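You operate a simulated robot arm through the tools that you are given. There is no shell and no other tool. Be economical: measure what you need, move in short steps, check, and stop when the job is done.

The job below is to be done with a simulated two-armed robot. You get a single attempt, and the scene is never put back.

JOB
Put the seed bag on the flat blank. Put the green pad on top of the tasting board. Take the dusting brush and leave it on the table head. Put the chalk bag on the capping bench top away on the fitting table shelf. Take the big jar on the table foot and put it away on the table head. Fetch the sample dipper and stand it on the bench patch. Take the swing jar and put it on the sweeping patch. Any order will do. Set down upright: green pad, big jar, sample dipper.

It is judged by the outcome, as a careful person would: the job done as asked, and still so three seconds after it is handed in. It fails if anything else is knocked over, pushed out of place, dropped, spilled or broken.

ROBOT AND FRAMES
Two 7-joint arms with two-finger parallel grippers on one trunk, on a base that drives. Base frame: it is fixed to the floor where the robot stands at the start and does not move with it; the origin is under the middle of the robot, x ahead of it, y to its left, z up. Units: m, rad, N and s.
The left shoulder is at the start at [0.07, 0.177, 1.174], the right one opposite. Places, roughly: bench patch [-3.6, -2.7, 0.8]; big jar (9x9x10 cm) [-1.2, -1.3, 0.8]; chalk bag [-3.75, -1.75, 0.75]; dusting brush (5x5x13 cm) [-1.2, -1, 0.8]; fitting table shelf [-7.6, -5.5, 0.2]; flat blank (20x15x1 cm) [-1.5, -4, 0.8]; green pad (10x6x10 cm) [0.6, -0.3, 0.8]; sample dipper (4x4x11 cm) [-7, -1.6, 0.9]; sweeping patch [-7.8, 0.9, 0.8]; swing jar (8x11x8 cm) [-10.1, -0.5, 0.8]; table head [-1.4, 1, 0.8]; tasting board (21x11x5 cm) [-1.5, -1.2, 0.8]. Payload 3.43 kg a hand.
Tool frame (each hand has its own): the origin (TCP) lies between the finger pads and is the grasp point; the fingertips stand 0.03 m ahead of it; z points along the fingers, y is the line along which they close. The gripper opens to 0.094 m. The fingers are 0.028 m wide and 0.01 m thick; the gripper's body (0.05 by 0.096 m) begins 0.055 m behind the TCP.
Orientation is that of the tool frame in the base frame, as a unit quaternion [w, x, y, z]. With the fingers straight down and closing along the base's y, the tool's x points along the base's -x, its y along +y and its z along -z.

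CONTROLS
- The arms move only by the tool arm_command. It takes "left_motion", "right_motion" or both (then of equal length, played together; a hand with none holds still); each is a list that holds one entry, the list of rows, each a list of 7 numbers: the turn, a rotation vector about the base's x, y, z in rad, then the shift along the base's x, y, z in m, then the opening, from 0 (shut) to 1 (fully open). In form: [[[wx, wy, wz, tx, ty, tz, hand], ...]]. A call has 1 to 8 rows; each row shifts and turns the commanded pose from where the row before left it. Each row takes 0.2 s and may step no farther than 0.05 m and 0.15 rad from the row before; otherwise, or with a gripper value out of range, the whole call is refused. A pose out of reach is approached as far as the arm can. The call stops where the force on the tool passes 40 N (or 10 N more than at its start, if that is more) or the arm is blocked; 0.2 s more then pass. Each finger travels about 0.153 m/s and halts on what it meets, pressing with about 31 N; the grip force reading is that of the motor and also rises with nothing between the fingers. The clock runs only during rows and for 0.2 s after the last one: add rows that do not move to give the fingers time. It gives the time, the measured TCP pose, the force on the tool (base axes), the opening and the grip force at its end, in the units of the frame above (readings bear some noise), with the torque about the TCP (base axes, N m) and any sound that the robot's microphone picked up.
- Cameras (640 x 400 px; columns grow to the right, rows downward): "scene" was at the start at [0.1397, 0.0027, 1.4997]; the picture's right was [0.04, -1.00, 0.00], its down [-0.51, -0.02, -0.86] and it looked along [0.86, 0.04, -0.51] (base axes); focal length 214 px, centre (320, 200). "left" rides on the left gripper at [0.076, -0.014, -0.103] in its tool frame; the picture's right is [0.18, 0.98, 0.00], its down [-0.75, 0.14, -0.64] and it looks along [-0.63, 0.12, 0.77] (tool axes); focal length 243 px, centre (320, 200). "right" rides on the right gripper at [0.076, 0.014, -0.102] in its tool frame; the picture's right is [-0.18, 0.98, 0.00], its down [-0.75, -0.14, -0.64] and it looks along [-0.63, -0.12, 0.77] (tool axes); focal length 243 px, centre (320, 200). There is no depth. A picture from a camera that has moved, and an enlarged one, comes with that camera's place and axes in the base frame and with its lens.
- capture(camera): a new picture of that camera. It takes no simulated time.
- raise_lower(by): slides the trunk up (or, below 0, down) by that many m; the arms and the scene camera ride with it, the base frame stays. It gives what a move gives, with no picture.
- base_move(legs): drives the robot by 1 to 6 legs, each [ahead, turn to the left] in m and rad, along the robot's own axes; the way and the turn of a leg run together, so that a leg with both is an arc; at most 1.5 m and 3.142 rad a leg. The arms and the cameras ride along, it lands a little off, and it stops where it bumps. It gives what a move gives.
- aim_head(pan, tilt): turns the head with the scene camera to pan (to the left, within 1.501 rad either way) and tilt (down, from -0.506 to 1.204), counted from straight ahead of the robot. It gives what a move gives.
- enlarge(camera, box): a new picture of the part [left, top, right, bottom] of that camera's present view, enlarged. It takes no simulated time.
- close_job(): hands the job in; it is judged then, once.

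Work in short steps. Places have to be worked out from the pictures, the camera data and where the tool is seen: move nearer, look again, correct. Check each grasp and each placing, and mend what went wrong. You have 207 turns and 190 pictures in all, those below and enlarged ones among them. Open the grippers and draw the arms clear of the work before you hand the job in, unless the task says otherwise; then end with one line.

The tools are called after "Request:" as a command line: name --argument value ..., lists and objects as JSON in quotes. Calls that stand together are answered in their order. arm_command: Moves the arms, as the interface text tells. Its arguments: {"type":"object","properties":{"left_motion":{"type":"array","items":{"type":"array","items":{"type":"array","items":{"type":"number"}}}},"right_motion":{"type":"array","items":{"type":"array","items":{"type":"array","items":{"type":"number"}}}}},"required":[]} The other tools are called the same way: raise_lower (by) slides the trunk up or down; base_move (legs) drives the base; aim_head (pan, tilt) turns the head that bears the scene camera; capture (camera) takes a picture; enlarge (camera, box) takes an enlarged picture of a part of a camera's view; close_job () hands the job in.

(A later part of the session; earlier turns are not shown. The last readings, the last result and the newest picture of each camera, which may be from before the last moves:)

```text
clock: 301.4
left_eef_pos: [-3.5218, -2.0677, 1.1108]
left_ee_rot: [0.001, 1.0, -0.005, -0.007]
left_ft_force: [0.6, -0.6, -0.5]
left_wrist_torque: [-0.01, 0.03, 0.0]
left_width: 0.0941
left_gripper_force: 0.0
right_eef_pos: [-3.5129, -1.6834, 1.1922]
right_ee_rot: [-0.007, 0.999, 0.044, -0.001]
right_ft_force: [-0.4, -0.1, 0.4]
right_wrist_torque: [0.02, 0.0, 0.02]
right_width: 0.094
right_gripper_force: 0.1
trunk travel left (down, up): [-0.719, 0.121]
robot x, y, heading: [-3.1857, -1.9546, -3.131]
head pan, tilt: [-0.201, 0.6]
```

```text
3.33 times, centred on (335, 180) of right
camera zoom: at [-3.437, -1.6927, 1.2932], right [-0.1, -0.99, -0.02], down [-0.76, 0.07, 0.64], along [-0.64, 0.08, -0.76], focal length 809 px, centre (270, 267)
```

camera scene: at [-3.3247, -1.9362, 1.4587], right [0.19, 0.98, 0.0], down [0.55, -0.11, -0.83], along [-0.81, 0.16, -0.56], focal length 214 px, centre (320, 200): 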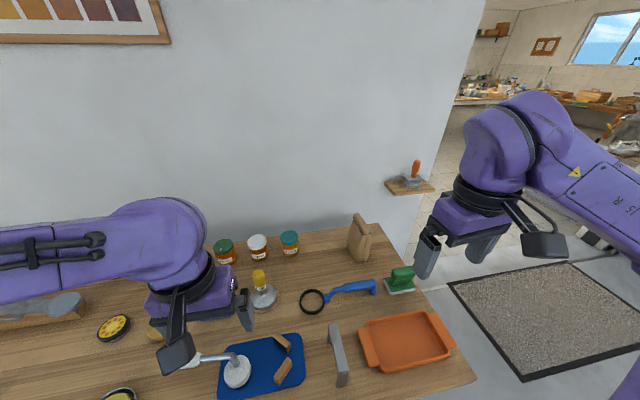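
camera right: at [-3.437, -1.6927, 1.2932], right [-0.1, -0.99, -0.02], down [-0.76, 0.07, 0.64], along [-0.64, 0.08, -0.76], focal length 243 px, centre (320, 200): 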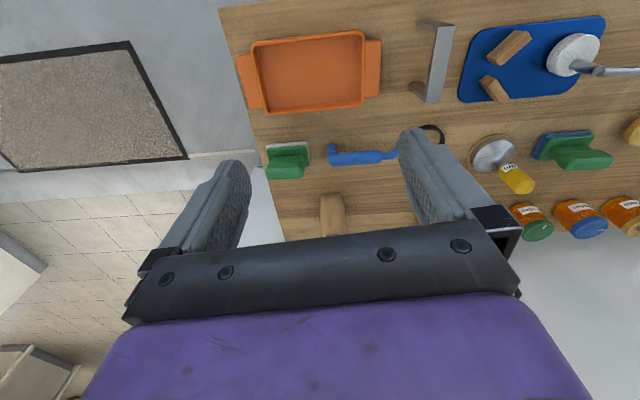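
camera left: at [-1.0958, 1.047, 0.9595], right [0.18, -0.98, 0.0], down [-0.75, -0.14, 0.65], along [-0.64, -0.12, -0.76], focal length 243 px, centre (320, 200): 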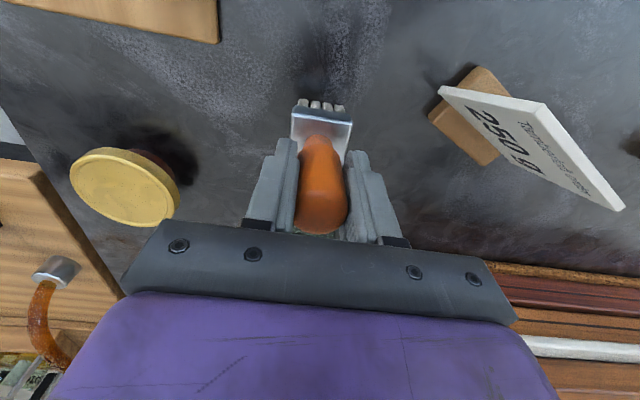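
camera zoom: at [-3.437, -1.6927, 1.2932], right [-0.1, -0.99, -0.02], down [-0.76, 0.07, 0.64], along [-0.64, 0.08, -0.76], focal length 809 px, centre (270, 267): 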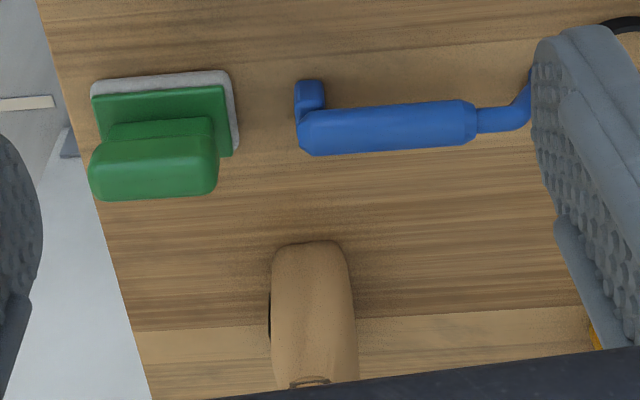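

Bag: near bottom edge (-3.823,-1.675), bench z≈0.81, top ≈0.975. Move base 4 cm closer, lower hand to z≈1.04, and extend over the bag.

Request:
base_move --legs '[[0.04, 0]]'

Request:
arm_command --right_motion '[[[0, 0, -0.04, -0.01, 0, -0.045, 1], [0, 0, -0.04, -0.01, 0, -0.045, 1], [0, 0, 0, -0.02, 0, -0.045, 1], [0, 0, 0, -0.04, 0, -0.015, 1], [0, 0, 0, -0.045, 0, 0, 1], [0, 0, 0, -0.045, 0, 0, 1], [0, 0, 0, -0.045, 0, 0, 1]]]'

Request:
capture --camera "right"

Request:
capture --camera "scene"

```text
clock: 302.3
left_eef_pos: [-3.5581, -2.0701, 1.1111]
left_ee_rot: [0.0, 1.0, -0.005, -0.008]
left_ft_force: [-0.4, -1.2, -0.6]
left_wrist_torque: [0.01, 0.0, 0.0]
left_width: 0.0944
left_gripper_force: 0.1
right_eef_pos: [-3.5507, -1.6838, 1.1939]
right_ee_rot: [-0.008, 0.999, 0.042, -0.001]
right_ft_force: [0.4, 0.4, -0.1]
right_wrist_torque: [-0.02, 0.01, 0.02]
right_width: 0.0937
right_gripper_force: 0.1
trunk travel left (down, up): [-0.719, 0.121]
robot x, y, heading: [-3.2318, -1.9497, -3.132]
head pan, tilt: [-0.201, 0.6]
```

```text
clock: 303.9
left_eef_pos: [-3.564, -2.0687, 1.1088]
left_ee_rot: [0.0, 1.0, -0.005, -0.005]
left_ft_force: [-0.4, 0.5, 0.3]
left_wrist_torque: [-0.02, -0.01, 0.01]
left_width: 0.094
left_gripper_force: 0.0
right_eef_pos: [-3.7707, -1.6846, 1.0432]
right_ee_rot: [-0.009, 1.0, 0.003, 0.0]
right_ft_force: [-0.3, 1.2, -0.4]
right_wrist_torque: [-0.01, -0.02, 0.0]
right_width: 0.094
right_gripper_force: 0.0
trunk travel left (down, up): [-0.719, 0.121]
robot x, y, heading: [-3.2286, -1.948, -3.133]
head pan, tilt: [-0.201, 0.6]
```

```text
87 pictures are left
camera right: at [-3.6953, -1.7002, 1.1438], right [-0.18, -0.98, -0.02], down [-0.75, 0.12, 0.64], along [-0.63, 0.13, -0.76], focal length 243 px, centre (320, 200)
```

right: 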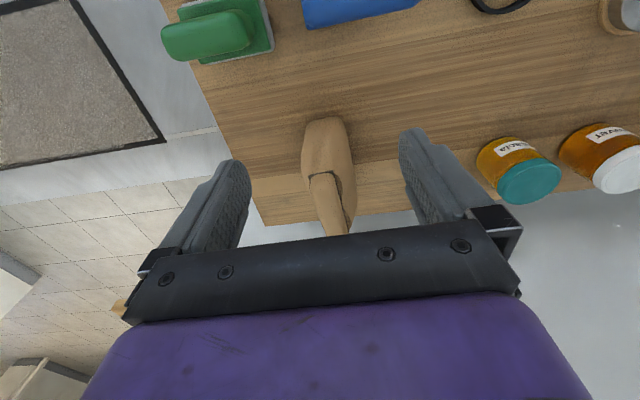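

```text
86 pictures are left
camera scene: at [-3.3673, -1.9375, 1.4584], right [0.19, 0.98, 0.0], down [0.56, -0.11, -0.82], along [-0.81, 0.16, -0.57], focal length 214 px, centre (320, 200)
```

scene: 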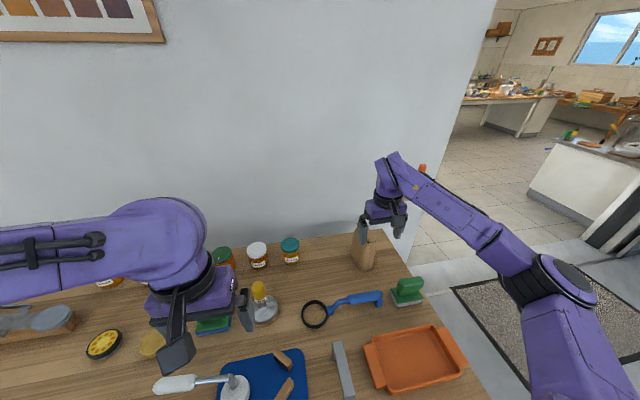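

Fold centre (-3.85,-1.68). Advance 7.5 cm, then descend to z≈0.935.

Request:
arm_command --right_motion '[[[0, 0, 0, -0.04, 0.003, 0, 1], [0, 0, 0, -0.035, 0.002, 0, 1], [0, 0, 0, 0, 0, -0.04, 1], [0, 0, 0, 0, 0, -0.04, 1], [0, 0, 0, 0, 0, -0.028, 1]]]'

Request:
capture --camera "right"

Request:
enlarge --camera "scene" --box '[320, 140, 460, 290]'

```text
clock: 305.1
left_eef_pos: [-3.563, -2.0675, 1.1089]
left_ee_rot: [0.0, 1.0, -0.006, -0.006]
left_ft_force: [-0.5, -0.2, 0.3]
left_wrist_torque: [0.02, -0.03, 0.02]
left_width: 0.0939
left_gripper_force: 0.1
right_eef_pos: [-3.846, -1.6783, 0.9346]
right_ee_rot: [-0.008, 1.0, 0.002, 0.001]
right_ft_force: [-0.3, 0.3, -0.3]
right_wrist_torque: [0.02, 0.02, 0.0]
right_width: 0.0939
right_gripper_force: 0.1
trunk travel left (down, up): [-0.719, 0.121]
robot x, y, heading: [-3.2304, -1.9495, -3.132]
head pan, tilt: [-0.201, 0.6]
```

```text
85 pictures are left
camera right: at [-3.7693, -1.6939, 1.0355], right [-0.18, -0.98, -0.02], down [-0.75, 0.13, 0.64], along [-0.63, 0.13, -0.76], focal length 243 px, centre (320, 200)
```

right: 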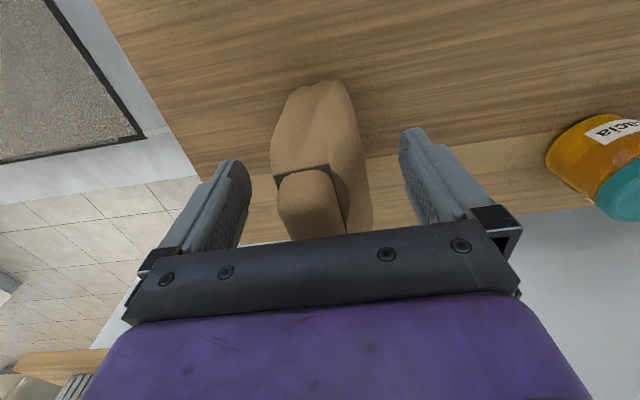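

```text
2.67 times, centred on (390, 215) of scene
camera zoom: at [-3.366, -1.9367, 1.4586], right [0.19, 0.98, 0.0], down [0.56, -0.11, -0.82], along [-0.81, 0.16, -0.57], focal length 572 px, centre (133, 160)
```

zoom: 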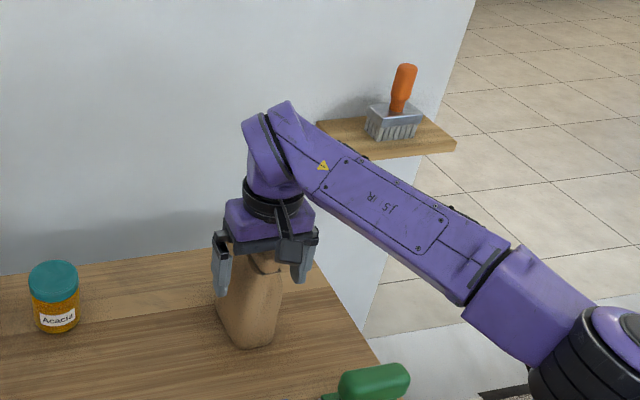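

Bag between the fingers. Close and lift.

Request:
arm_command --right_motion '[[[0, 0, 0, 0, 0, 0, 0], [0, 0, 0, 0, 0, 0, 0], [0, 0, 0, 0, 0, 0, 0], [0, 0, 0, 0, 0, 0, 0], [0, 0, 0, 0, 0, 0.03, 0], [0, 0, 0, 0.01, 0, 0.04, 0], [0, 0, 0, 0.02, 0, 0.04, 0]]]'

Request:
capture --camera "right"

```text
clock: 306.7
left_eef_pos: [-3.5611, -2.0671, 1.1089]
left_ee_rot: [0.0, 1.0, -0.005, -0.007]
left_ft_force: [-0.1, 0.2, -0.2]
left_wrist_torque: [0.0, 0.05, 0.0]
left_width: 0.0938
left_gripper_force: 0.0
right_eef_pos: [-3.8132, -1.6774, 1.0436]
right_ee_rot: [-0.008, 1.0, 0.003, 0.0]
right_ft_force: [-0.4, -0.8, -4.9]
right_wrist_torque: [-0.02, -0.13, -0.02]
right_width: 0.0595
right_gripper_force: 30.9
trunk travel left (down, up): [-0.719, 0.121]
robot x, y, heading: [-3.2278, -1.9523, -3.128]
head pan, tilt: [-0.201, 0.6]
```

```text
83 pictures are left
camera right: at [-3.738, -1.6937, 1.1459], right [-0.18, -0.98, -0.02], down [-0.75, 0.13, 0.64], along [-0.63, 0.13, -0.77], focal length 243 px, centre (320, 200)
```

right: 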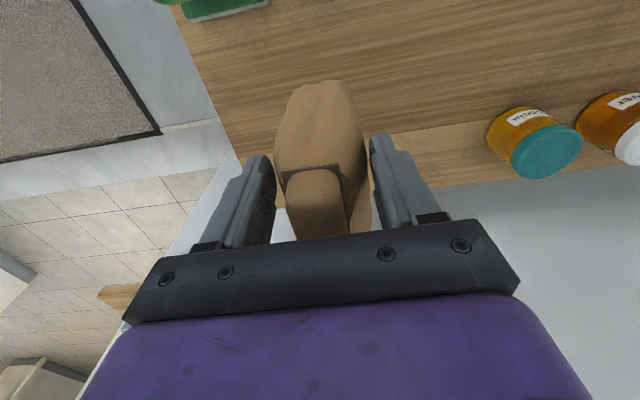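

Chalk bag held. Draw it in, back off, and head for the doorway.

Request:
arm_command --right_motion '[[[0, 0, 0, 0.03, 0, 0.03, 0], [0, 0, 0, 0.04, 0, 0.02, 0], [0, 0, 0, 0.045, 0, 0.02, 0], [0, 0, 0, 0.045, 0, 0.02, 0], [0, 0, 0, 0.045, 0, 0.0, 0]]]'

Request:
base_move --legs '[[-0.5, 0], [0, -1.583], [1.5, 0], [0, 1.571]]'

Request:
aim_head --pan 0.0 --tilt 0.25

Request:
capture --camera "scene"

```text
clock: 307.9
left_eef_pos: [-3.5614, -2.0668, 1.1104]
left_ee_rot: [0.001, 1.0, -0.005, -0.006]
left_ft_force: [0.5, 0.0, 0.5]
left_wrist_torque: [0.0, 0.03, 0.01]
left_width: 0.094
left_gripper_force: 0.0
right_eef_pos: [-3.6067, -1.6782, 1.1348]
right_ee_rot: [-0.008, 1.0, 0.003, -0.002]
right_ft_force: [0.0, -0.1, -4.3]
right_wrist_torque: [0.0, -0.12, -0.02]
right_width: 0.0598
right_gripper_force: 31.0
trunk travel left (down, up): [-0.719, 0.121]
robot x, y, heading: [-3.2292, -1.9518, -3.135]
head pan, tilt: [-0.201, 0.6]
```

```text
clock: 325.6
left_eef_pos: [-3.0303, -0.5266, 1.1101]
left_ee_rot: [0.0, 0.999, -0.033, -0.005]
left_ft_force: [-0.6, -0.5, -0.1]
left_wrist_torque: [0.03, 0.0, -0.01]
left_width: 0.094
left_gripper_force: 0.1
right_eef_pos: [-3.0542, -0.1357, 1.135]
right_ee_rot: [-0.008, 1.0, -0.025, 0.0]
right_ft_force: [0.0, -0.4, -4.9]
right_wrist_torque: [-0.05, -0.13, 0.01]
right_width: 0.0597
right_gripper_force: 30.8
trunk travel left (down, up): [-0.719, 0.121]
robot x, y, heading: [-2.688, -0.43, 3.098]
head pan, tilt: [-0.201, 0.6]
```

```text
clock: 326.4
left_eef_pos: [-3.0297, -0.527, 1.1094]
left_ee_rot: [0.001, 0.999, -0.033, -0.005]
left_ft_force: [0.0, -0.5, 0.5]
left_wrist_torque: [-0.06, -0.01, 0.0]
left_width: 0.0941
left_gripper_force: 0.0
right_eef_pos: [-3.0551, -0.1354, 1.1351]
right_ee_rot: [-0.008, 1.0, -0.024, 0.001]
right_ft_force: [-0.6, -0.3, -4.6]
right_wrist_torque: [0.03, -0.14, -0.02]
right_width: 0.0597
right_gripper_force: 30.4
trunk travel left (down, up): [-0.719, 0.121]
robot x, y, heading: [-2.6896, -0.427, 3.097]
head pan, tilt: [0.0, 0.25]
```

```text
82 pictures are left
camera scene: at [-2.8334, -0.4231, 1.4906], right [0.04, 1.0, 0.0], down [0.25, -0.01, -0.97], along [-0.97, 0.04, -0.25], focal length 214 px, centre (320, 200)
```

scene: 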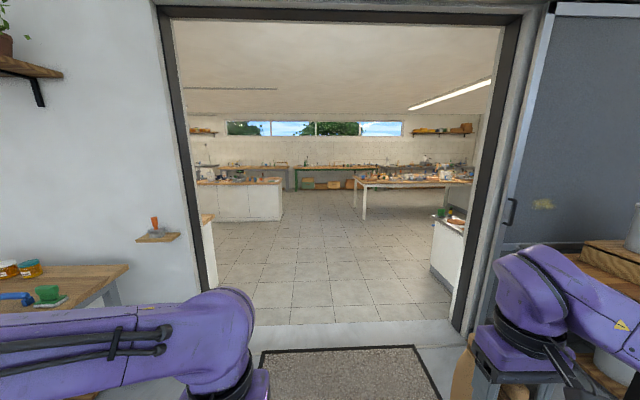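

The doorway is ~2 m wide centred y≈-0.2. Drive through into the other room.

Request:
base_move --legs '[[1.5, 0.02], [1.2, 0.02]]'

Request:
aim_head --pan 0.7 --tilt 0.3

Request:
capture --camera "scene"

Request:
aim_head --pan -0.2 --tilt 0.3

Request:
capture --camera "scene"

```text
clock: 339.4
left_eef_pos: [-5.7026, -0.4989, 1.1098]
left_ee_rot: [-0.001, 1.0, -0.008, -0.006]
left_ft_force: [-0.1, -0.5, -0.6]
left_wrist_torque: [-0.03, 0.01, 0.02]
left_width: 0.0942
left_gripper_force: 0.1
right_eef_pos: [-5.7473, -0.1097, 1.1354]
right_ee_rot: [-0.008, 1.0, 0.0, 0.0]
right_ft_force: [0.5, -0.7, -5.2]
right_wrist_torque: [0.01, -0.14, 0.0]
right_width: 0.0597
right_gripper_force: 31.7
trunk travel left (down, up): [-0.719, 0.121]
robot x, y, heading: [-5.3664, -0.384, -3.136]
head pan, tilt: [0.0, 0.25]
```

```text
clock: 340.5
left_eef_pos: [-5.7025, -0.4991, 1.1106]
left_ee_rot: [0.0, 1.0, -0.009, -0.005]
left_ft_force: [-0.8, -0.7, 0.0]
left_wrist_torque: [0.0, -0.01, 0.05]
left_width: 0.0939
left_gripper_force: 0.1
right_eef_pos: [-5.7471, -0.1088, 1.1344]
right_ee_rot: [-0.008, 1.0, 0.001, 0.001]
right_ft_force: [-0.3, 0.2, -4.7]
right_wrist_torque: [-0.01, -0.13, -0.02]
right_width: 0.0597
right_gripper_force: 31.4
trunk travel left (down, up): [-0.719, 0.121]
robot x, y, heading: [-5.3671, -0.3822, -3.133]
head pan, tilt: [0.7, 0.3]
```

```text
81 pictures are left
camera scene: at [-5.4904, -0.4448, 1.486], right [-0.65, 0.76, 0.0], down [0.23, 0.19, -0.96], along [-0.73, -0.62, -0.3], focal length 214 px, centre (320, 200)
```

scene: 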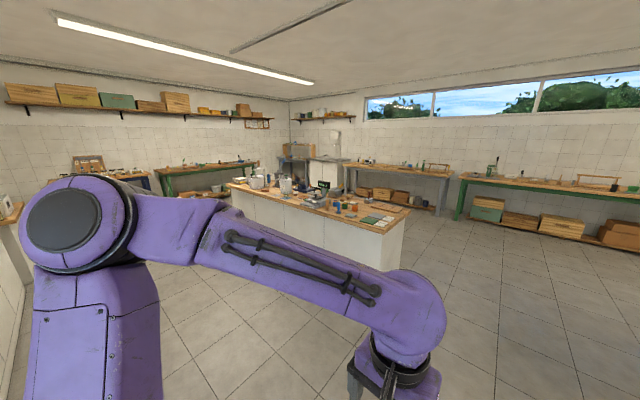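

```text
clock: 341.7
left_eef_pos: [-5.703, -0.4986, 1.1102]
left_ee_rot: [-0.001, 1.0, -0.008, -0.006]
left_ft_force: [0.1, 0.7, 0.6]
left_wrist_torque: [0.0, -0.01, -0.01]
left_width: 0.0939
left_gripper_force: 0.1
right_eef_pos: [-5.7474, -0.1086, 1.1352]
right_ee_rot: [-0.008, 1.0, 0.001, -0.001]
right_ft_force: [-0.3, -0.2, -3.9]
right_wrist_torque: [0.0, -0.16, 0.01]
right_width: 0.0596
right_gripper_force: 31.3
trunk travel left (down, up): [-0.719, 0.121]
robot x, y, heading: [-5.3658, -0.3832, -3.134]
head pan, tilt: [-0.201, 0.3]
```

```text
80 pictures are left
camera scene: at [-5.5109, -0.3663, 1.486], right [0.19, 0.98, 0.0], down [0.29, -0.06, -0.96], along [-0.94, 0.19, -0.3], focal length 214 px, centre (320, 200)
```

scene: 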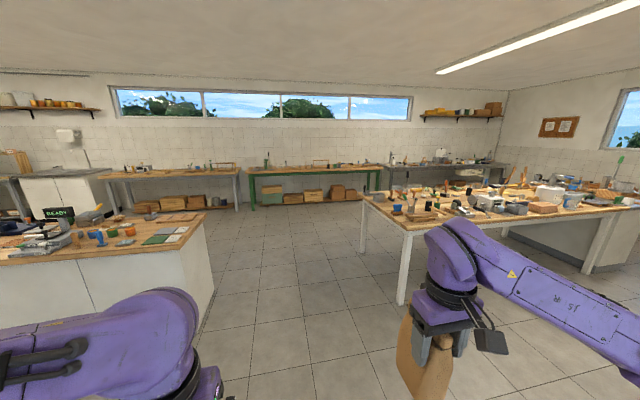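

Island with the sample dipper is ahead-left (edge x≈-6.65). Drive to its east side.

Request:
base_move --legs '[[0, 1.06], [1.16, 0], [0, -1.06], [0.15, 0]]'

Request:
aim_head --pan 0.15 --tilt 0.5

Request:
capture --camera "scene"

Request:
enlarge --camera "scene" --box '[180, 150, 460, 330]'

```text
clock: 353.9
left_eef_pos: [-6.4139, -1.5227, 1.1104]
left_ee_rot: [0.001, 1.0, -0.001, -0.006]
left_ft_force: [0.6, -0.1, 0.0]
left_wrist_torque: [-0.04, 0.0, -0.03]
left_width: 0.094
left_gripper_force: 0.1
right_eef_pos: [-6.4648, -1.1317, 1.1342]
right_ee_rot: [-0.008, 1.0, 0.007, 0.0]
right_ft_force: [-0.3, 0.4, -4.2]
right_wrist_torque: [-0.03, -0.15, -0.01]
right_width: 0.0599
right_gripper_force: 31.0
trunk travel left (down, up): [-0.719, 0.121]
robot x, y, heading: [-6.0825, -1.4054, -3.12]
head pan, tilt: [-0.201, 0.3]
```

```text
clock: 354.8
left_eef_pos: [-6.4158, -1.5222, 1.1099]
left_ee_rot: [0.001, 1.0, 0.0, -0.006]
left_ft_force: [0.3, 0.3, -0.3]
left_wrist_torque: [0.0, 0.01, 0.01]
left_width: 0.0939
left_gripper_force: 0.0
right_eef_pos: [-6.4669, -1.1332, 1.1333]
right_ee_rot: [-0.008, 1.0, 0.007, 0.0]
right_ft_force: [0.8, 0.6, -4.6]
right_wrist_torque: [0.01, -0.16, -0.06]
right_width: 0.0595
right_gripper_force: 30.7
trunk travel left (down, up): [-0.719, 0.121]
robot x, y, heading: [-6.0816, -1.4027, -3.121]
head pan, tilt: [0.15, 0.499]
```

```text
79 pictures are left
camera scene: at [-6.2236, -1.4194, 1.4676], right [-0.17, 0.99, 0.0], down [0.47, 0.08, -0.88], along [-0.87, -0.15, -0.48], focal length 214 px, centre (320, 200)
```

scene: 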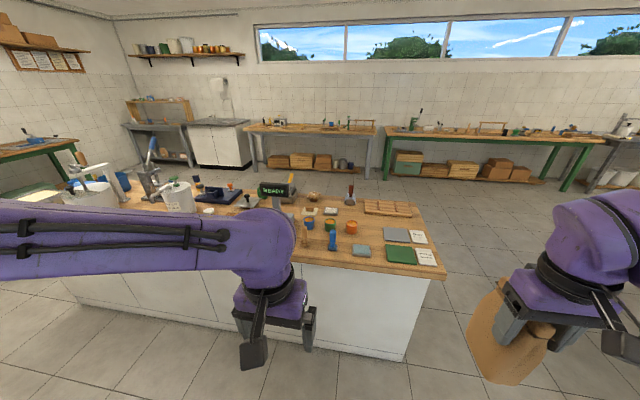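

```text
2.22 times, centred on (320, 240) of scene
camera zoom: at [-6.2236, -1.4194, 1.4676], right [-0.17, 0.99, 0.0], down [0.47, 0.08, -0.88], along [-0.87, -0.15, -0.48], focal length 477 px, centre (320, 111)
```

zoom: 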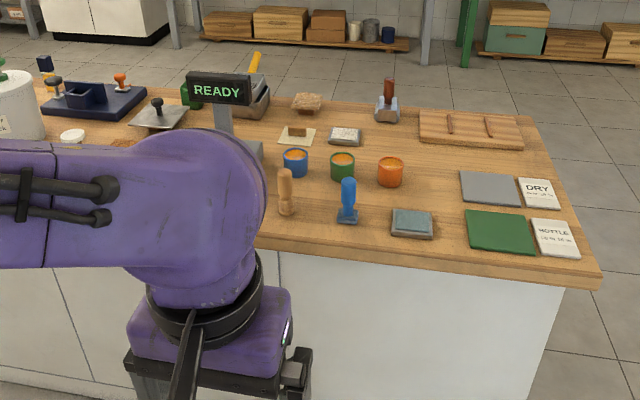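

Zoom on the candidate objects near (-7,-1.6).

Request:
enlarge --camera "scene" --box '[290, 205, 390, 265]'

Request:
capture --camera "left"

```text
6.40 times, centred on (340, 235) of scene
camera zoom: at [-6.2236, -1.4194, 1.4676], right [-0.17, 0.99, 0.0], down [0.47, 0.08, -0.88], along [-0.87, -0.15, -0.48], focal length 1373 px, centre (192, -24)
```

zoom: 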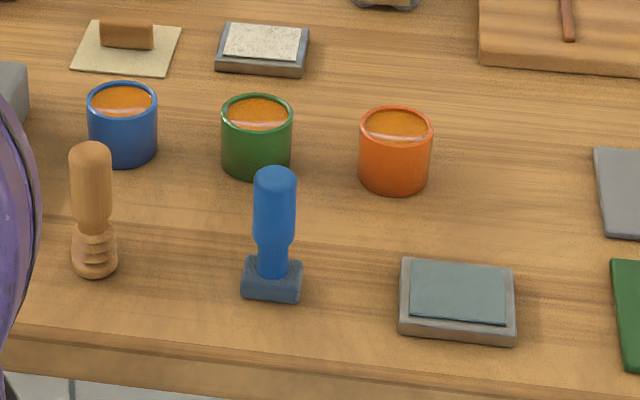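

```text
76 pictures are left
camera left: at [-6.3393, -1.5089, 1.2112], right [0.18, -0.98, 0.0], down [-0.75, -0.14, 0.65], along [-0.64, -0.12, -0.76], focal length 243 px, centre (320, 200)
```

left: 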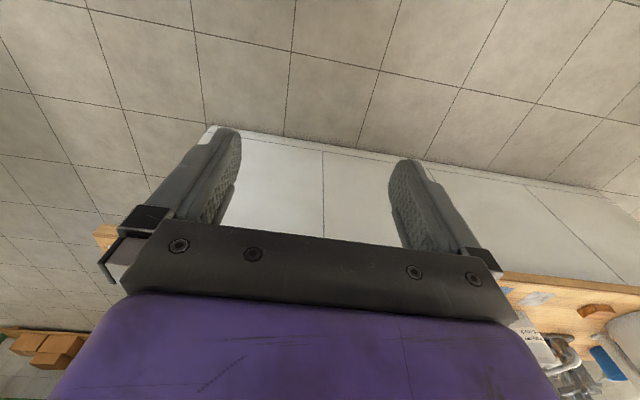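

The wooden grooved dipper (handle up) at ≈(-6.90,-1.60) is the sample dipper. Drive 0.25 closer and view with the left hand camera.

Request:
base_move --legs '[[0.25, 0]]'

Request:
arm_command --left_motion '[[[0, 0, 0, -0.04, -0.015, 0, 1], [0, 0, 0, -0.04, -0.015, 0, 1], [0, 0, 0, -0.04, -0.015, 0, 1], [0, 0, 0, -0.03, -0.015, 0, 1]]]'

Request:
capture --camera "left"

Request:
capture --camera "scene"

```text
clock: 356.6
left_eef_pos: [-6.6653, -1.5257, 1.1101]
left_ee_rot: [0.0, 1.0, -0.003, -0.007]
left_ft_force: [-0.4, 0.9, -0.1]
left_wrist_torque: [0.01, -0.01, 0.0]
left_width: 0.0939
left_gripper_force: 0.1
right_eef_pos: [-6.7138, -1.1371, 1.1347]
right_ee_rot: [-0.007, 1.0, 0.007, 0.0]
right_ft_force: [-0.7, -0.1, -5.0]
right_wrist_torque: [-0.03, -0.14, -0.01]
right_width: 0.0597
right_gripper_force: 30.6
trunk travel left (down, up): [-0.719, 0.121]
robot x, y, heading: [-6.3316, -1.4083, -3.131]
head pan, tilt: [0.15, 0.499]
```

```text
clock: 357.6
left_eef_pos: [-6.8173, -1.586, 1.1091]
left_ee_rot: [0.0, 1.0, -0.003, -0.006]
left_ft_force: [0.4, 0.6, 0.5]
left_wrist_torque: [-0.01, -0.04, 0.02]
left_width: 0.0939
left_gripper_force: 0.0
right_eef_pos: [-6.7149, -1.1359, 1.1341]
right_ee_rot: [-0.008, 1.0, 0.005, 0.001]
right_ft_force: [-0.5, 0.5, -4.9]
right_wrist_torque: [0.02, -0.14, 0.01]
right_width: 0.0595
right_gripper_force: 31.4
trunk travel left (down, up): [-0.719, 0.121]
robot x, y, heading: [-6.3337, -1.4068, -3.126]
head pan, tilt: [0.15, 0.499]
```

```text
75 pictures are left
camera left: at [-6.7404, -1.5722, 1.2099], right [0.18, -0.98, 0.0], down [-0.75, -0.14, 0.65], along [-0.64, -0.12, -0.76], focal length 243 px, centre (320, 200)
```

left: 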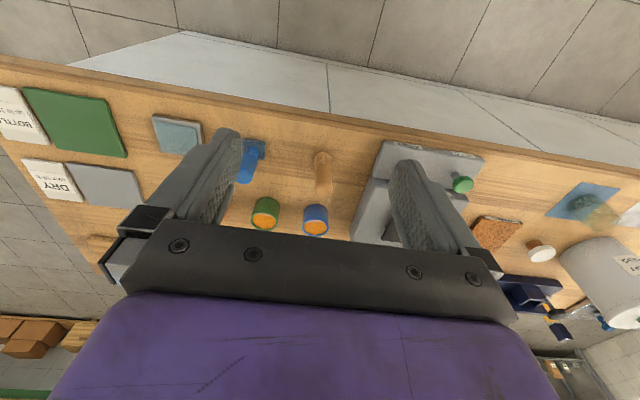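

```text
74 pictures are left
camera scene: at [-6.4747, -1.4239, 1.4674], right [-0.17, 0.99, 0.0], down [0.47, 0.08, -0.88], along [-0.87, -0.15, -0.48], focal length 214 px, centre (320, 200)
```

scene: 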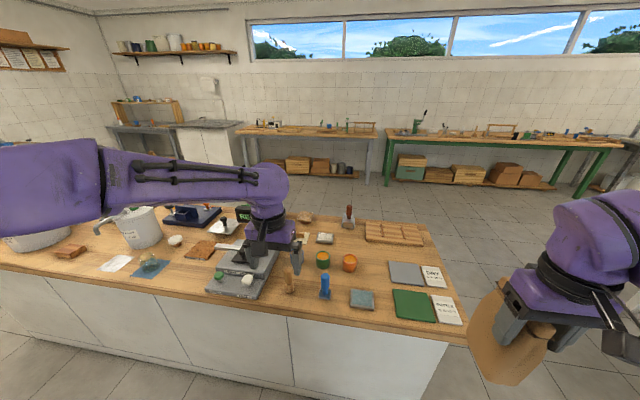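

Triangulated dipper base (-6.98,-1.617), counter z≈0.79. Drive 0.12 m closer and lower the left hand over the dipper.

Request:
base_move --legs '[[0.12, 0]]'

Request:
arm_command --left_motion '[[[0, 0, 0, -0.02, -0.015, -0.04, 1], [0, 0, 0, -0.02, -0.015, -0.04, 1], [0, 0, 0, 0, 0, -0.04, 1]]]'

Request:
capture --camera "left"

```text
clock: 358.8
left_eef_pos: [-6.9339, -1.5844, 1.1096]
left_ee_rot: [0.0, 1.0, -0.004, -0.006]
left_ft_force: [0.6, 0.2, -0.8]
left_wrist_torque: [0.02, 0.02, 0.0]
left_width: 0.0941
left_gripper_force: 0.0
right_eef_pos: [-6.833, -1.1371, 1.1353]
right_ee_rot: [-0.008, 1.0, 0.004, 0.0]
right_ft_force: [-1.3, -0.2, -4.5]
right_wrist_torque: [0.02, -0.17, 0.03]
right_width: 0.0596
right_gripper_force: 31.6
trunk travel left (down, up): [-0.719, 0.121]
robot x, y, heading: [-6.4562, -1.4106, -3.123]
head pan, tilt: [0.15, 0.499]
```

```text
clock: 359.6
left_eef_pos: [-6.9746, -1.6167, 0.9888]
left_ee_rot: [0.0, 1.0, -0.004, -0.007]
left_ft_force: [0.3, -0.1, 0.7]
left_wrist_torque: [-0.01, -0.02, 0.01]
left_width: 0.094
left_gripper_force: 0.0
right_eef_pos: [-6.8334, -1.1373, 1.1339]
right_ee_rot: [-0.008, 1.0, 0.005, 0.001]
right_ft_force: [0.2, 0.2, -5.2]
right_wrist_torque: [0.0, -0.14, 0.01]
right_width: 0.0596
right_gripper_force: 31.1
trunk travel left (down, up): [-0.719, 0.121]
robot x, y, heading: [-6.4542, -1.4063, -3.129]
head pan, tilt: [0.15, 0.499]
```

```text
73 pictures are left
camera left: at [-6.8969, -1.604, 1.0905], right [0.18, -0.98, 0.0], down [-0.75, -0.14, 0.65], along [-0.64, -0.11, -0.76], focal length 243 px, centre (320, 200)
```

left: 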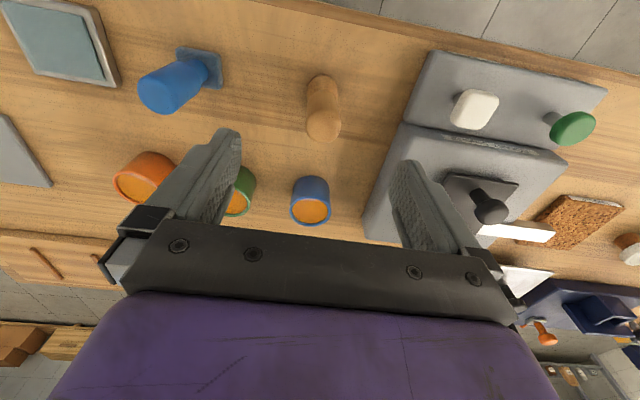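

Aligned. Partially close (to clear the grey device), descend to z≈0.868, and grasp.

Request:
arm_command --left_motion '[[[0, 0, 0, -0.002, -0.003, 0, 0.7], [0, 0, 0, 0, 0, -0.04, 0.7], [0, 0, 0, 0, 0, -0.04, 0.7], [0, 0, 0, 0, 0, -0.04, 0.7]]]'

Request:
capture --camera "left"

```text
clock: 360.6
left_eef_pos: [-6.9777, -1.62, 0.8672]
left_ee_rot: [0.002, 1.0, -0.004, -0.005]
left_ft_force: [-0.1, -0.2, -0.1]
left_wrist_torque: [0.02, 0.0, -0.01]
left_width: 0.066
left_gripper_force: 0.1
right_eef_pos: [-6.8367, -1.1372, 1.1347]
right_ee_rot: [-0.008, 1.0, 0.005, 0.001]
right_ft_force: [0.8, 0.7, -4.9]
right_wrist_torque: [-0.02, -0.15, 0.04]
right_width: 0.0597
right_gripper_force: 30.5
trunk travel left (down, up): [-0.719, 0.121]
robot x, y, heading: [-6.4527, -1.4091, -3.127]
head pan, tilt: [0.15, 0.499]
```

```text
72 pictures are left
camera left: at [-6.9021, -1.6068, 0.9691], right [0.18, -0.98, 0.0], down [-0.75, -0.14, 0.65], along [-0.64, -0.11, -0.76], focal length 243 px, centre (320, 200)
```

left: 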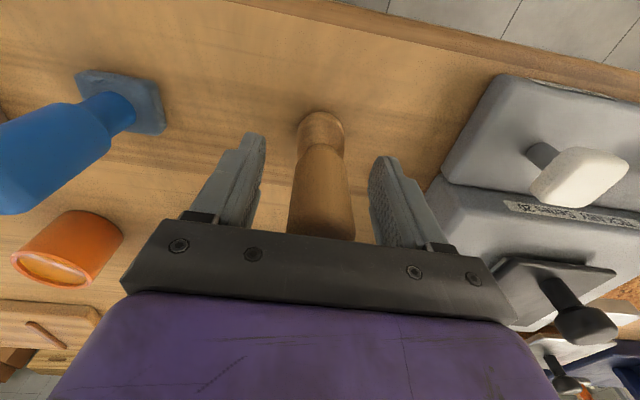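

Close and lift.

Request:
arm_command --left_motion '[[[0, 0, 0, 0, 0, 0, 0], [0, 0, 0, 0, 0, 0, 0], [0, 0, 0, 0, 0, 0, 0], [0, 0, 0, 0, 0, 0.04, 0], [0, 0, 0, 0, 0, 0.045, 0], [0, 0, 0, 0.02, 0, 0.045, 0], [0, 0, 0, 0.03, 0, 0.04, 0], [0, 0, 0, 0.04, 0, 0.03, 0]]]'

Request:
capture --camera "left"

```text
clock: 362.4
left_eef_pos: [-6.8848, -1.6196, 1.068]
left_ee_rot: [-0.001, 1.0, -0.003, -0.007]
left_ft_force: [0.0, -0.3, -0.6]
left_wrist_torque: [0.01, 0.0, 0.0]
left_width: 0.029
left_gripper_force: 31.3
right_eef_pos: [-6.8322, -1.1388, 1.1346]
right_ee_rot: [-0.009, 1.0, 0.005, -0.002]
right_ft_force: [0.3, 0.2, -5.2]
right_wrist_torque: [0.0, -0.16, 0.0]
right_width: 0.0597
right_gripper_force: 31.0
trunk travel left (down, up): [-0.719, 0.121]
robot x, y, heading: [-6.4504, -1.4086, -3.127]
head pan, tilt: [0.15, 0.499]
```

```text
71 pictures are left
camera left: at [-6.8076, -1.6081, 1.17], right [0.18, -0.98, 0.0], down [-0.75, -0.14, 0.65], along [-0.64, -0.11, -0.76], focal length 243 px, centre (320, 200)
```

left: 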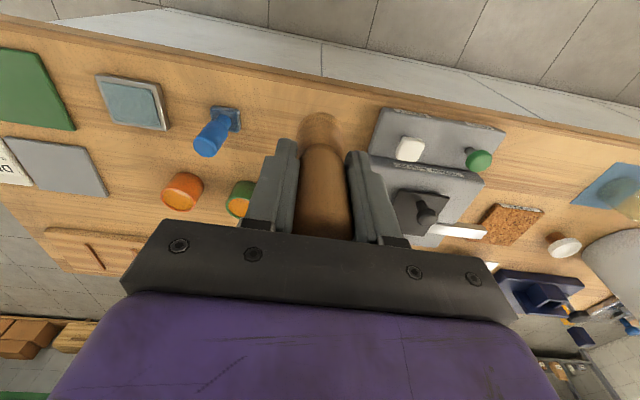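

Dipper held. Back off and turn south to look for the fitting table.

Request:
base_move --legs '[[-0.45, 0], [0, 1.2]]'

Request:
aim_head --pan 0.0 --tilt 0.35

Request:
capture --camera "scene"

```text
clock: 368.2
left_eef_pos: [-5.9542, -1.8843, 1.0678]
left_ee_rot: [0.004, 0.823, 0.569, -0.005]
left_ft_force: [-0.4, 0.3, -0.8]
left_wrist_torque: [-0.01, 0.01, 0.02]
left_width: 0.0291
left_gripper_force: 31.1
right_eef_pos: [-6.3878, -1.668, 1.1344]
right_ee_rot: [-0.005, 0.818, 0.576, -0.005]
right_ft_force: [-0.5, 0.0, -5.4]
right_wrist_torque: [0.15, -0.02, 0.01]
right_width: 0.0598
right_gripper_force: 30.8
trunk travel left (down, up): [-0.719, 0.121]
robot x, y, heading: [-5.999, -1.4017, -1.911]
head pan, tilt: [0.15, 0.499]
```

```text
clock: 368.9
left_eef_pos: [-5.9536, -1.8844, 1.0675]
left_ee_rot: [0.004, 0.823, 0.568, -0.006]
left_ft_force: [0.4, -0.1, -0.5]
left_wrist_torque: [0.02, -0.01, 0.01]
left_width: 0.0288
left_gripper_force: 31.0
right_eef_pos: [-6.3876, -1.6686, 1.1344]
right_ee_rot: [-0.006, 0.818, 0.575, -0.004]
right_ft_force: [-0.6, 0.4, -6.2]
right_wrist_torque: [0.13, -0.01, 0.01]
right_width: 0.0597
right_gripper_force: 31.0
trunk travel left (down, up): [-0.719, 0.121]
robot x, y, heading: [-6.0023, -1.4027, -1.913]
head pan, tilt: [0.0, 0.351]
```

```text
70 pictures are left
camera scene: at [-6.0495, -1.5401, 1.4812], right [-0.94, 0.33, 0.0], down [0.11, 0.33, -0.94], along [-0.31, -0.89, -0.34], focal length 214 px, centre (320, 200)
```

scene: 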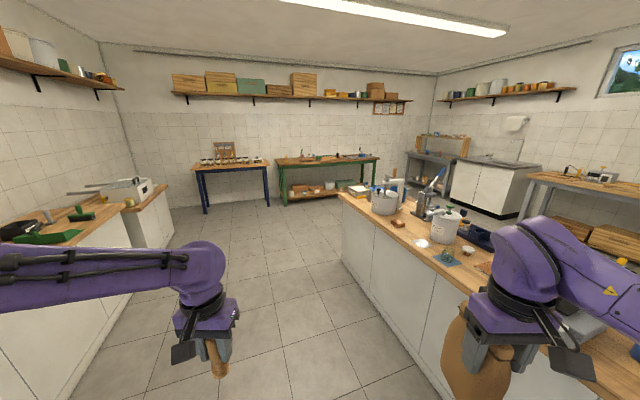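

The green-legged table with the low shelf is the fitting table. Drive closer: to about (-7.3,-4.5) facing -y.

Request:
base_move --legs '[[0, 0.25], [1.5, 0], [0.9, 0], [0, -0.9], [0.9, 0], [0, 1.0]]'

Request:
aim_head --pan 0.0 --tilt 0.6

Request:
capture --camera "scene"

```text
clock: 390.6
left_eef_pos: [-6.7395, -4.6993, 1.0675]
left_ee_rot: [0.004, 0.707, 0.707, -0.004]
left_ft_force: [0.2, -0.3, -0.1]
left_wrist_torque: [-0.04, 0.0, -0.02]
left_width: 0.0272
left_gripper_force: 31.0
right_eef_pos: [-7.22, -4.6497, 1.1344]
right_ee_rot: [-0.006, 0.702, 0.712, -0.006]
right_ft_force: [1.1, 0.8, -5.4]
right_wrist_torque: [0.16, 0.0, -0.02]
right_width: 0.0597
right_gripper_force: 30.5
trunk travel left (down, up): [-0.719, 0.121]
robot x, y, heading: [-6.9461, -4.2672, -1.553]
head pan, tilt: [0.0, 0.351]
```

```text
clock: 391.3
left_eef_pos: [-6.7378, -4.7015, 1.0675]
left_ee_rot: [0.004, 0.708, 0.707, -0.004]
left_ft_force: [0.4, 0.2, -0.1]
left_wrist_torque: [0.0, -0.02, -0.01]
left_width: 0.0271
left_gripper_force: 31.1
right_eef_pos: [-7.2203, -4.6489, 1.1341]
right_ee_rot: [-0.005, 0.703, 0.711, -0.005]
right_ft_force: [-0.6, 0.2, -4.8]
right_wrist_torque: [0.14, 0.03, 0.02]
right_width: 0.0597
right_gripper_force: 30.9
trunk travel left (down, up): [-0.719, 0.121]
robot x, y, heading: [-6.9485, -4.2624, -1.55]
head pan, tilt: [0.0, 0.6]
```

```text
69 pictures are left
camera scene: at [-6.9492, -4.4063, 1.4585], right [-1.0, -0.02, 0.0], down [-0.01, 0.56, -0.83], along [0.02, -0.82, -0.56], focal length 214 px, centre (320, 200)
```

scene: 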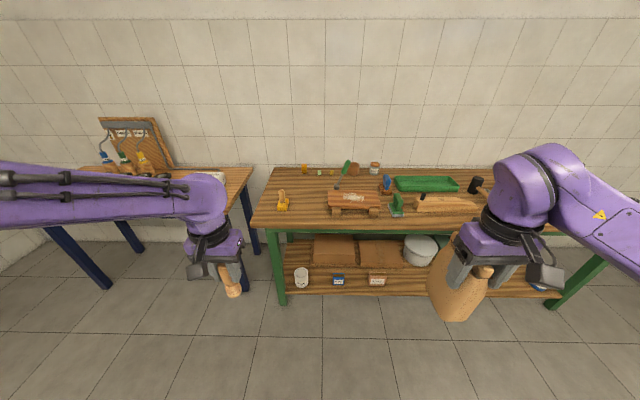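

Shelf spans x≈-6.7…-8.5, front y≈-5.2. Shift west to see the shelf's right half.

Request:
base_move --legs '[[0, -1.45], [0.6, 0], [0, 1.45]]'

Request:
raise_lower --by -0.25

Request:
capture --camera "scene"

```text
clock: 401.9
left_eef_pos: [-7.3292, -4.7709, 1.0676]
left_ee_rot: [0.004, 0.704, 0.71, -0.005]
left_ft_force: [0.5, 0.2, -0.8]
left_wrist_torque: [0.0, 0.04, 0.0]
left_width: 0.0275
left_gripper_force: 31.6
right_eef_pos: [-7.8109, -4.7249, 1.1352]
right_ee_rot: [-0.005, 0.698, 0.716, -0.006]
right_ft_force: [-0.1, 0.5, -5.1]
right_wrist_torque: [0.17, -0.01, -0.05]
right_width: 0.0595
right_gripper_force: 31.1
trunk travel left (down, up): [-0.719, 0.121]
robot x, y, heading: [-7.5464, -4.338, -1.538]
head pan, tilt: [0.0, 0.6]
```

```text
clock: 404.5
left_eef_pos: [-7.3281, -4.7698, 0.8167]
left_ee_rot: [0.003, 0.703, 0.711, -0.004]
left_ft_force: [0.8, -0.2, -0.5]
left_wrist_torque: [-0.02, 0.01, 0.01]
left_width: 0.0273
left_gripper_force: 31.5
right_eef_pos: [-7.8115, -4.7252, 0.8851]
right_ee_rot: [-0.005, 0.698, 0.716, -0.006]
right_ft_force: [0.2, -0.1, -5.1]
right_wrist_torque: [0.18, 0.0, -0.01]
right_width: 0.0598
right_gripper_force: 30.9
trunk travel left (down, up): [-0.469, 0.371]
robot x, y, heading: [-7.5444, -4.3411, -1.535]
head pan, tilt: [0.0, 0.6]
```

```text
68 pictures are left
camera scene: at [-7.5432, -4.4788, 1.2085], right [-1.0, -0.03, 0.0], down [-0.02, 0.57, -0.82], along [0.03, -0.82, -0.57], focal length 214 px, centre (320, 200)
```

scene: 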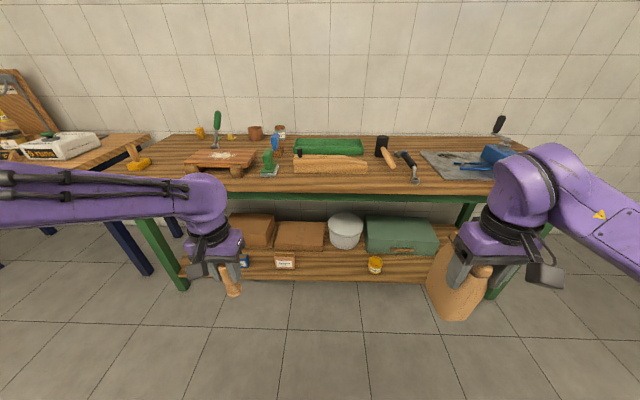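

Free spot on the shelf front at ≈(-7.565,-5.29) between a label box and a yellow jar. First tuck the left hand, lower the trunk, then align the base.

Request:
arm_command --left_motion '[[[0, 0, 0, 0, 0.03, 0.04, 0], [0, 0, 0, 0, 0.03, 0.04, 0], [0, 0, 0, 0, 0.03, 0.04, 0], [0, 0, 0, 0, 0.03, 0.03, 0]]]'

Request:
raise_lower --by -0.39

Request:
base_move --legs '[[0, 0.376], [0.3, 0], [0, -0.41]]'

Request:
aim_head --pan -0.1 --tilt 0.5

Request:
capture --camera "scene"

Request:
capture --camera "right"

```text
clock: 405.5
left_eef_pos: [-7.3293, -4.6488, 0.9683]
left_ee_rot: [0.006, 0.703, 0.711, -0.005]
left_ft_force: [-0.6, 0.5, -0.7]
left_wrist_torque: [0.0, 0.03, 0.05]
left_width: 0.027
left_gripper_force: 31.1
right_eef_pos: [-7.8109, -4.7255, 0.8845]
right_ee_rot: [-0.006, 0.698, 0.716, -0.006]
right_ft_force: [-0.6, 0.4, -5.2]
right_wrist_torque: [0.15, -0.02, 0.01]
right_width: 0.0595
right_gripper_force: 31.0
trunk travel left (down, up): [-0.469, 0.371]
robot x, y, heading: [-7.5505, -4.3422, -1.54]
head pan, tilt: [0.0, 0.6]
```

```text
clock: 409.3
left_eef_pos: [-7.3293, -4.6488, 0.5777]
left_ee_rot: [0.004, 0.703, 0.711, -0.004]
left_ft_force: [-0.2, 0.5, -0.9]
left_wrist_torque: [0.01, -0.03, -0.01]
left_width: 0.0271
left_gripper_force: 31.9
right_eef_pos: [-7.8114, -4.7257, 0.4949]
right_ee_rot: [-0.005, 0.697, 0.717, -0.005]
right_ft_force: [0.5, -0.4, -5.2]
right_wrist_torque: [0.16, 0.0, -0.02]
right_width: 0.0599
right_gripper_force: 31.0
trunk travel left (down, up): [-0.079, 0.761]
robot x, y, heading: [-7.5411, -4.3412, -1.541]
head pan, tilt: [0.0, 0.6]
```

```text
clock: 413.6
left_eef_pos: [-7.2258, -4.9339, 0.5772]
left_ee_rot: [0.004, 0.717, 0.697, -0.004]
left_ft_force: [1.2, -0.2, -0.5]
left_wrist_torque: [-0.02, -0.01, -0.02]
left_width: 0.0272
left_gripper_force: 31.2
right_eef_pos: [-7.7079, -4.992, 0.4942]
right_ee_rot: [-0.006, 0.711, 0.703, -0.006]
right_ft_force: [0.4, -0.5, -4.5]
right_wrist_torque: [0.17, 0.0, 0.02]
right_width: 0.0597
right_gripper_force: 31.1
trunk travel left (down, up): [-0.079, 0.761]
robot x, y, heading: [-7.4283, -4.6154, -1.58]
head pan, tilt: [0.0, 0.6]
```

```text
clock: 414.3
left_eef_pos: [-7.2244, -4.9337, 0.5764]
left_ee_rot: [0.005, 0.717, 0.698, -0.005]
left_ft_force: [0.3, 0.2, -0.4]
left_wrist_torque: [0.03, 0.01, 0.03]
left_width: 0.0272
left_gripper_force: 30.8
right_eef_pos: [-7.7087, -4.9914, 0.4935]
right_ee_rot: [-0.007, 0.711, 0.703, -0.005]
right_ft_force: [-0.2, 0.4, -5.2]
right_wrist_torque: [0.18, -0.03, 0.02]
right_width: 0.0597
right_gripper_force: 31.1
trunk travel left (down, up): [-0.079, 0.761]
robot x, y, heading: [-7.4292, -4.6122, -1.584]
head pan, tilt: [-0.099, 0.499]
```

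```text
67 pictures are left
camera scene: at [-7.4404, -4.7567, 0.8275], right [-0.99, 0.11, 0.0], down [0.05, 0.48, -0.88], along [-0.09, -0.87, -0.48], focal length 214 px, centre (320, 200)
```

scene: 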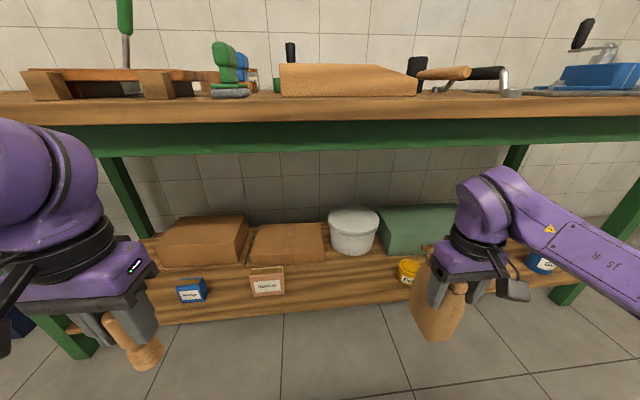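

```text
66 pictures are left
camera right: at [-7.6932, -4.9144, 0.5957], right [0.98, -0.2, -0.02], down [-0.14, -0.75, 0.64], along [-0.14, -0.63, -0.77], focal length 243 px, centre (320, 200)
```

right: 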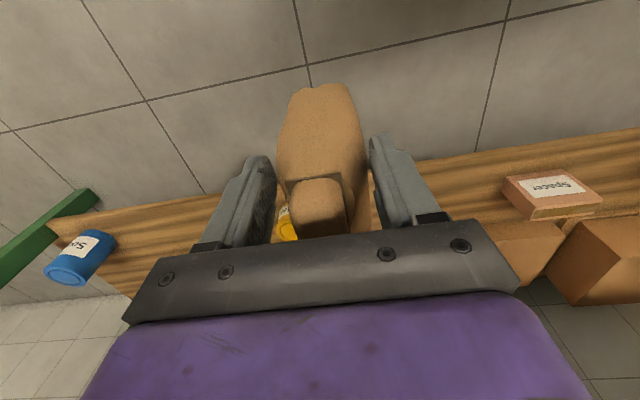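

Spot confirmed. Lower the right hand so the bag bottom is ~3.5 cm above shelf level, shift to x=-7.565, then nudge the base 6 cm forward.

Request:
arm_command --right_motion '[[[0, 0, 0, 0.036, 0, -0.033, 0], [0, 0, 0, 0.036, 0, -0.033, 0], [0, 0, 0, 0.036, 0, -0.033, 0], [0, 0, 0, 0.035, 0, -0.034, 0]]]'

Request:
base_move --legs '[[0.06, 0]]'

Request:
capture --camera "scene"

```text
clock: 415.3
left_eef_pos: [-7.2242, -4.9331, 0.5773]
left_ee_rot: [0.004, 0.717, 0.697, -0.004]
left_ft_force: [-0.2, 0.0, -0.4]
left_wrist_torque: [-0.01, 0.0, -0.02]
left_width: 0.0271
left_gripper_force: 30.7
right_eef_pos: [-7.6043, -5.0235, 0.3493]
right_ee_rot: [-0.005, 0.711, 0.703, -0.005]
right_ft_force: [-0.2, 0.0, -5.0]
right_wrist_torque: [0.15, -0.01, 0.04]
right_width: 0.0598
right_gripper_force: 31.2
right hand out of reach, approached as far as the arm can: row 2, 3, 4
trunk travel left (down, up): [-0.079, 0.761]
robot x, y, heading: [-7.4287, -4.617, -1.575]
head pan, tilt: [-0.099, 0.499]
```

```text
clock: 416.3
left_eef_pos: [-7.2246, -4.9961, 0.5768]
left_ee_rot: [0.005, 0.716, 0.698, -0.004]
left_ft_force: [0.4, -0.5, -0.7]
left_wrist_torque: [-0.02, 0.0, 0.01]
left_width: 0.0271
left_gripper_force: 30.9
right_eef_pos: [-7.6052, -5.0851, 0.35]
right_ee_rot: [-0.005, 0.71, 0.704, -0.005]
right_ft_force: [-1.2, -0.2, -4.4]
right_wrist_torque: [0.12, -0.03, 0.0]
right_width: 0.0596
right_gripper_force: 30.9
trunk travel left (down, up): [-0.079, 0.761]
robot x, y, heading: [-7.4305, -4.6767, -1.578]
head pan, tilt: [-0.099, 0.499]
```

```text
65 pictures are left
camera scene: at [-7.4408, -4.818, 0.8276], right [-0.99, 0.11, 0.0], down [0.05, 0.48, -0.88], along [-0.09, -0.87, -0.48], focal length 214 px, centre (320, 200)
```

scene: 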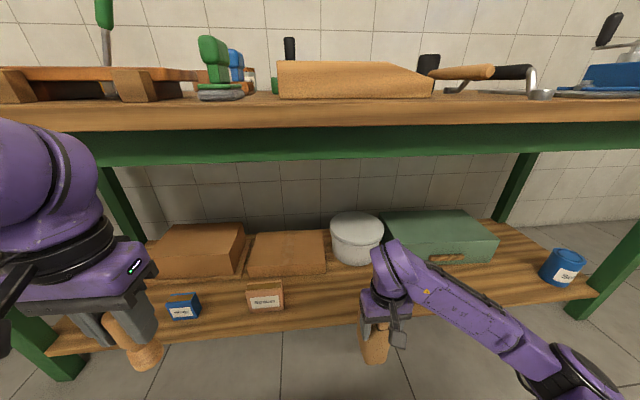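

Extend the bag over the shelf.

Request:
arm_command --right_motion '[[[0, 0, 0, 0.01, -0.04, 0, 0], [0, 0, 0, 0.01, -0.04, 0, 0], [0, 0, 0, 0.01, -0.04, 0, 0], [0, 0, 0, 0.01, -0.04, 0, 0], [0, 0, 0, 0, -0.025, 0, 0]]]'

Request:
capture --camera "scene"

Request:
capture --camera "right"

```text
clock: 417.5
left_eef_pos: [-7.2256, -4.9947, 0.5773]
left_ee_rot: [0.005, 0.717, 0.697, -0.004]
left_ft_force: [0.5, -1.1, -1.4]
left_wrist_torque: [0.01, -0.01, -0.01]
left_width: 0.0274
left_gripper_force: 30.8
right_eef_pos: [-7.5643, -5.2718, 0.3495]
right_ee_rot: [-0.006, 0.71, 0.704, -0.004]
right_ft_force: [0.6, -0.7, -5.1]
right_wrist_torque: [0.14, -0.01, 0.0]
right_width: 0.0596
right_gripper_force: 30.8
trunk travel left (down, up): [-0.079, 0.761]
robot x, y, heading: [-7.4341, -4.6748, -1.582]
head pan, tilt: [-0.099, 0.499]
```

```text
64 pictures are left
camera scene: at [-7.4408, -4.8182, 0.8275], right [-0.99, 0.11, 0.0], down [0.05, 0.48, -0.88], along [-0.09, -0.87, -0.48], focal length 214 px, centre (320, 200)
```

scene: 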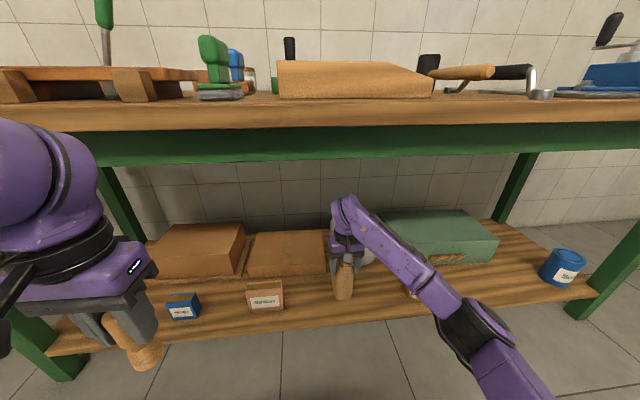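

```text
63 pictures are left
camera right: at [-7.5478, -5.1954, 0.4507], right [0.98, -0.19, -0.01], down [-0.14, -0.75, 0.64], along [-0.14, -0.63, -0.77], focal length 243 px, centre (320, 200)
```

right: 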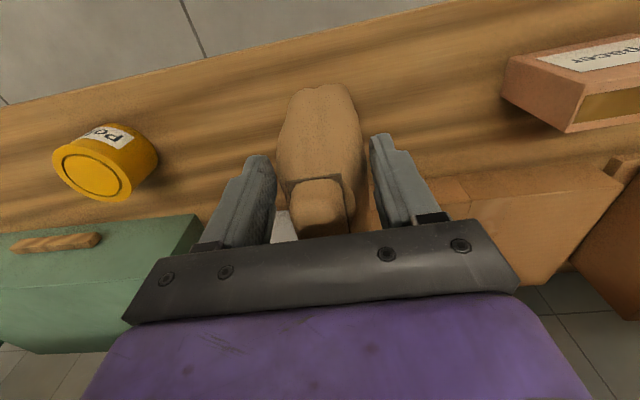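

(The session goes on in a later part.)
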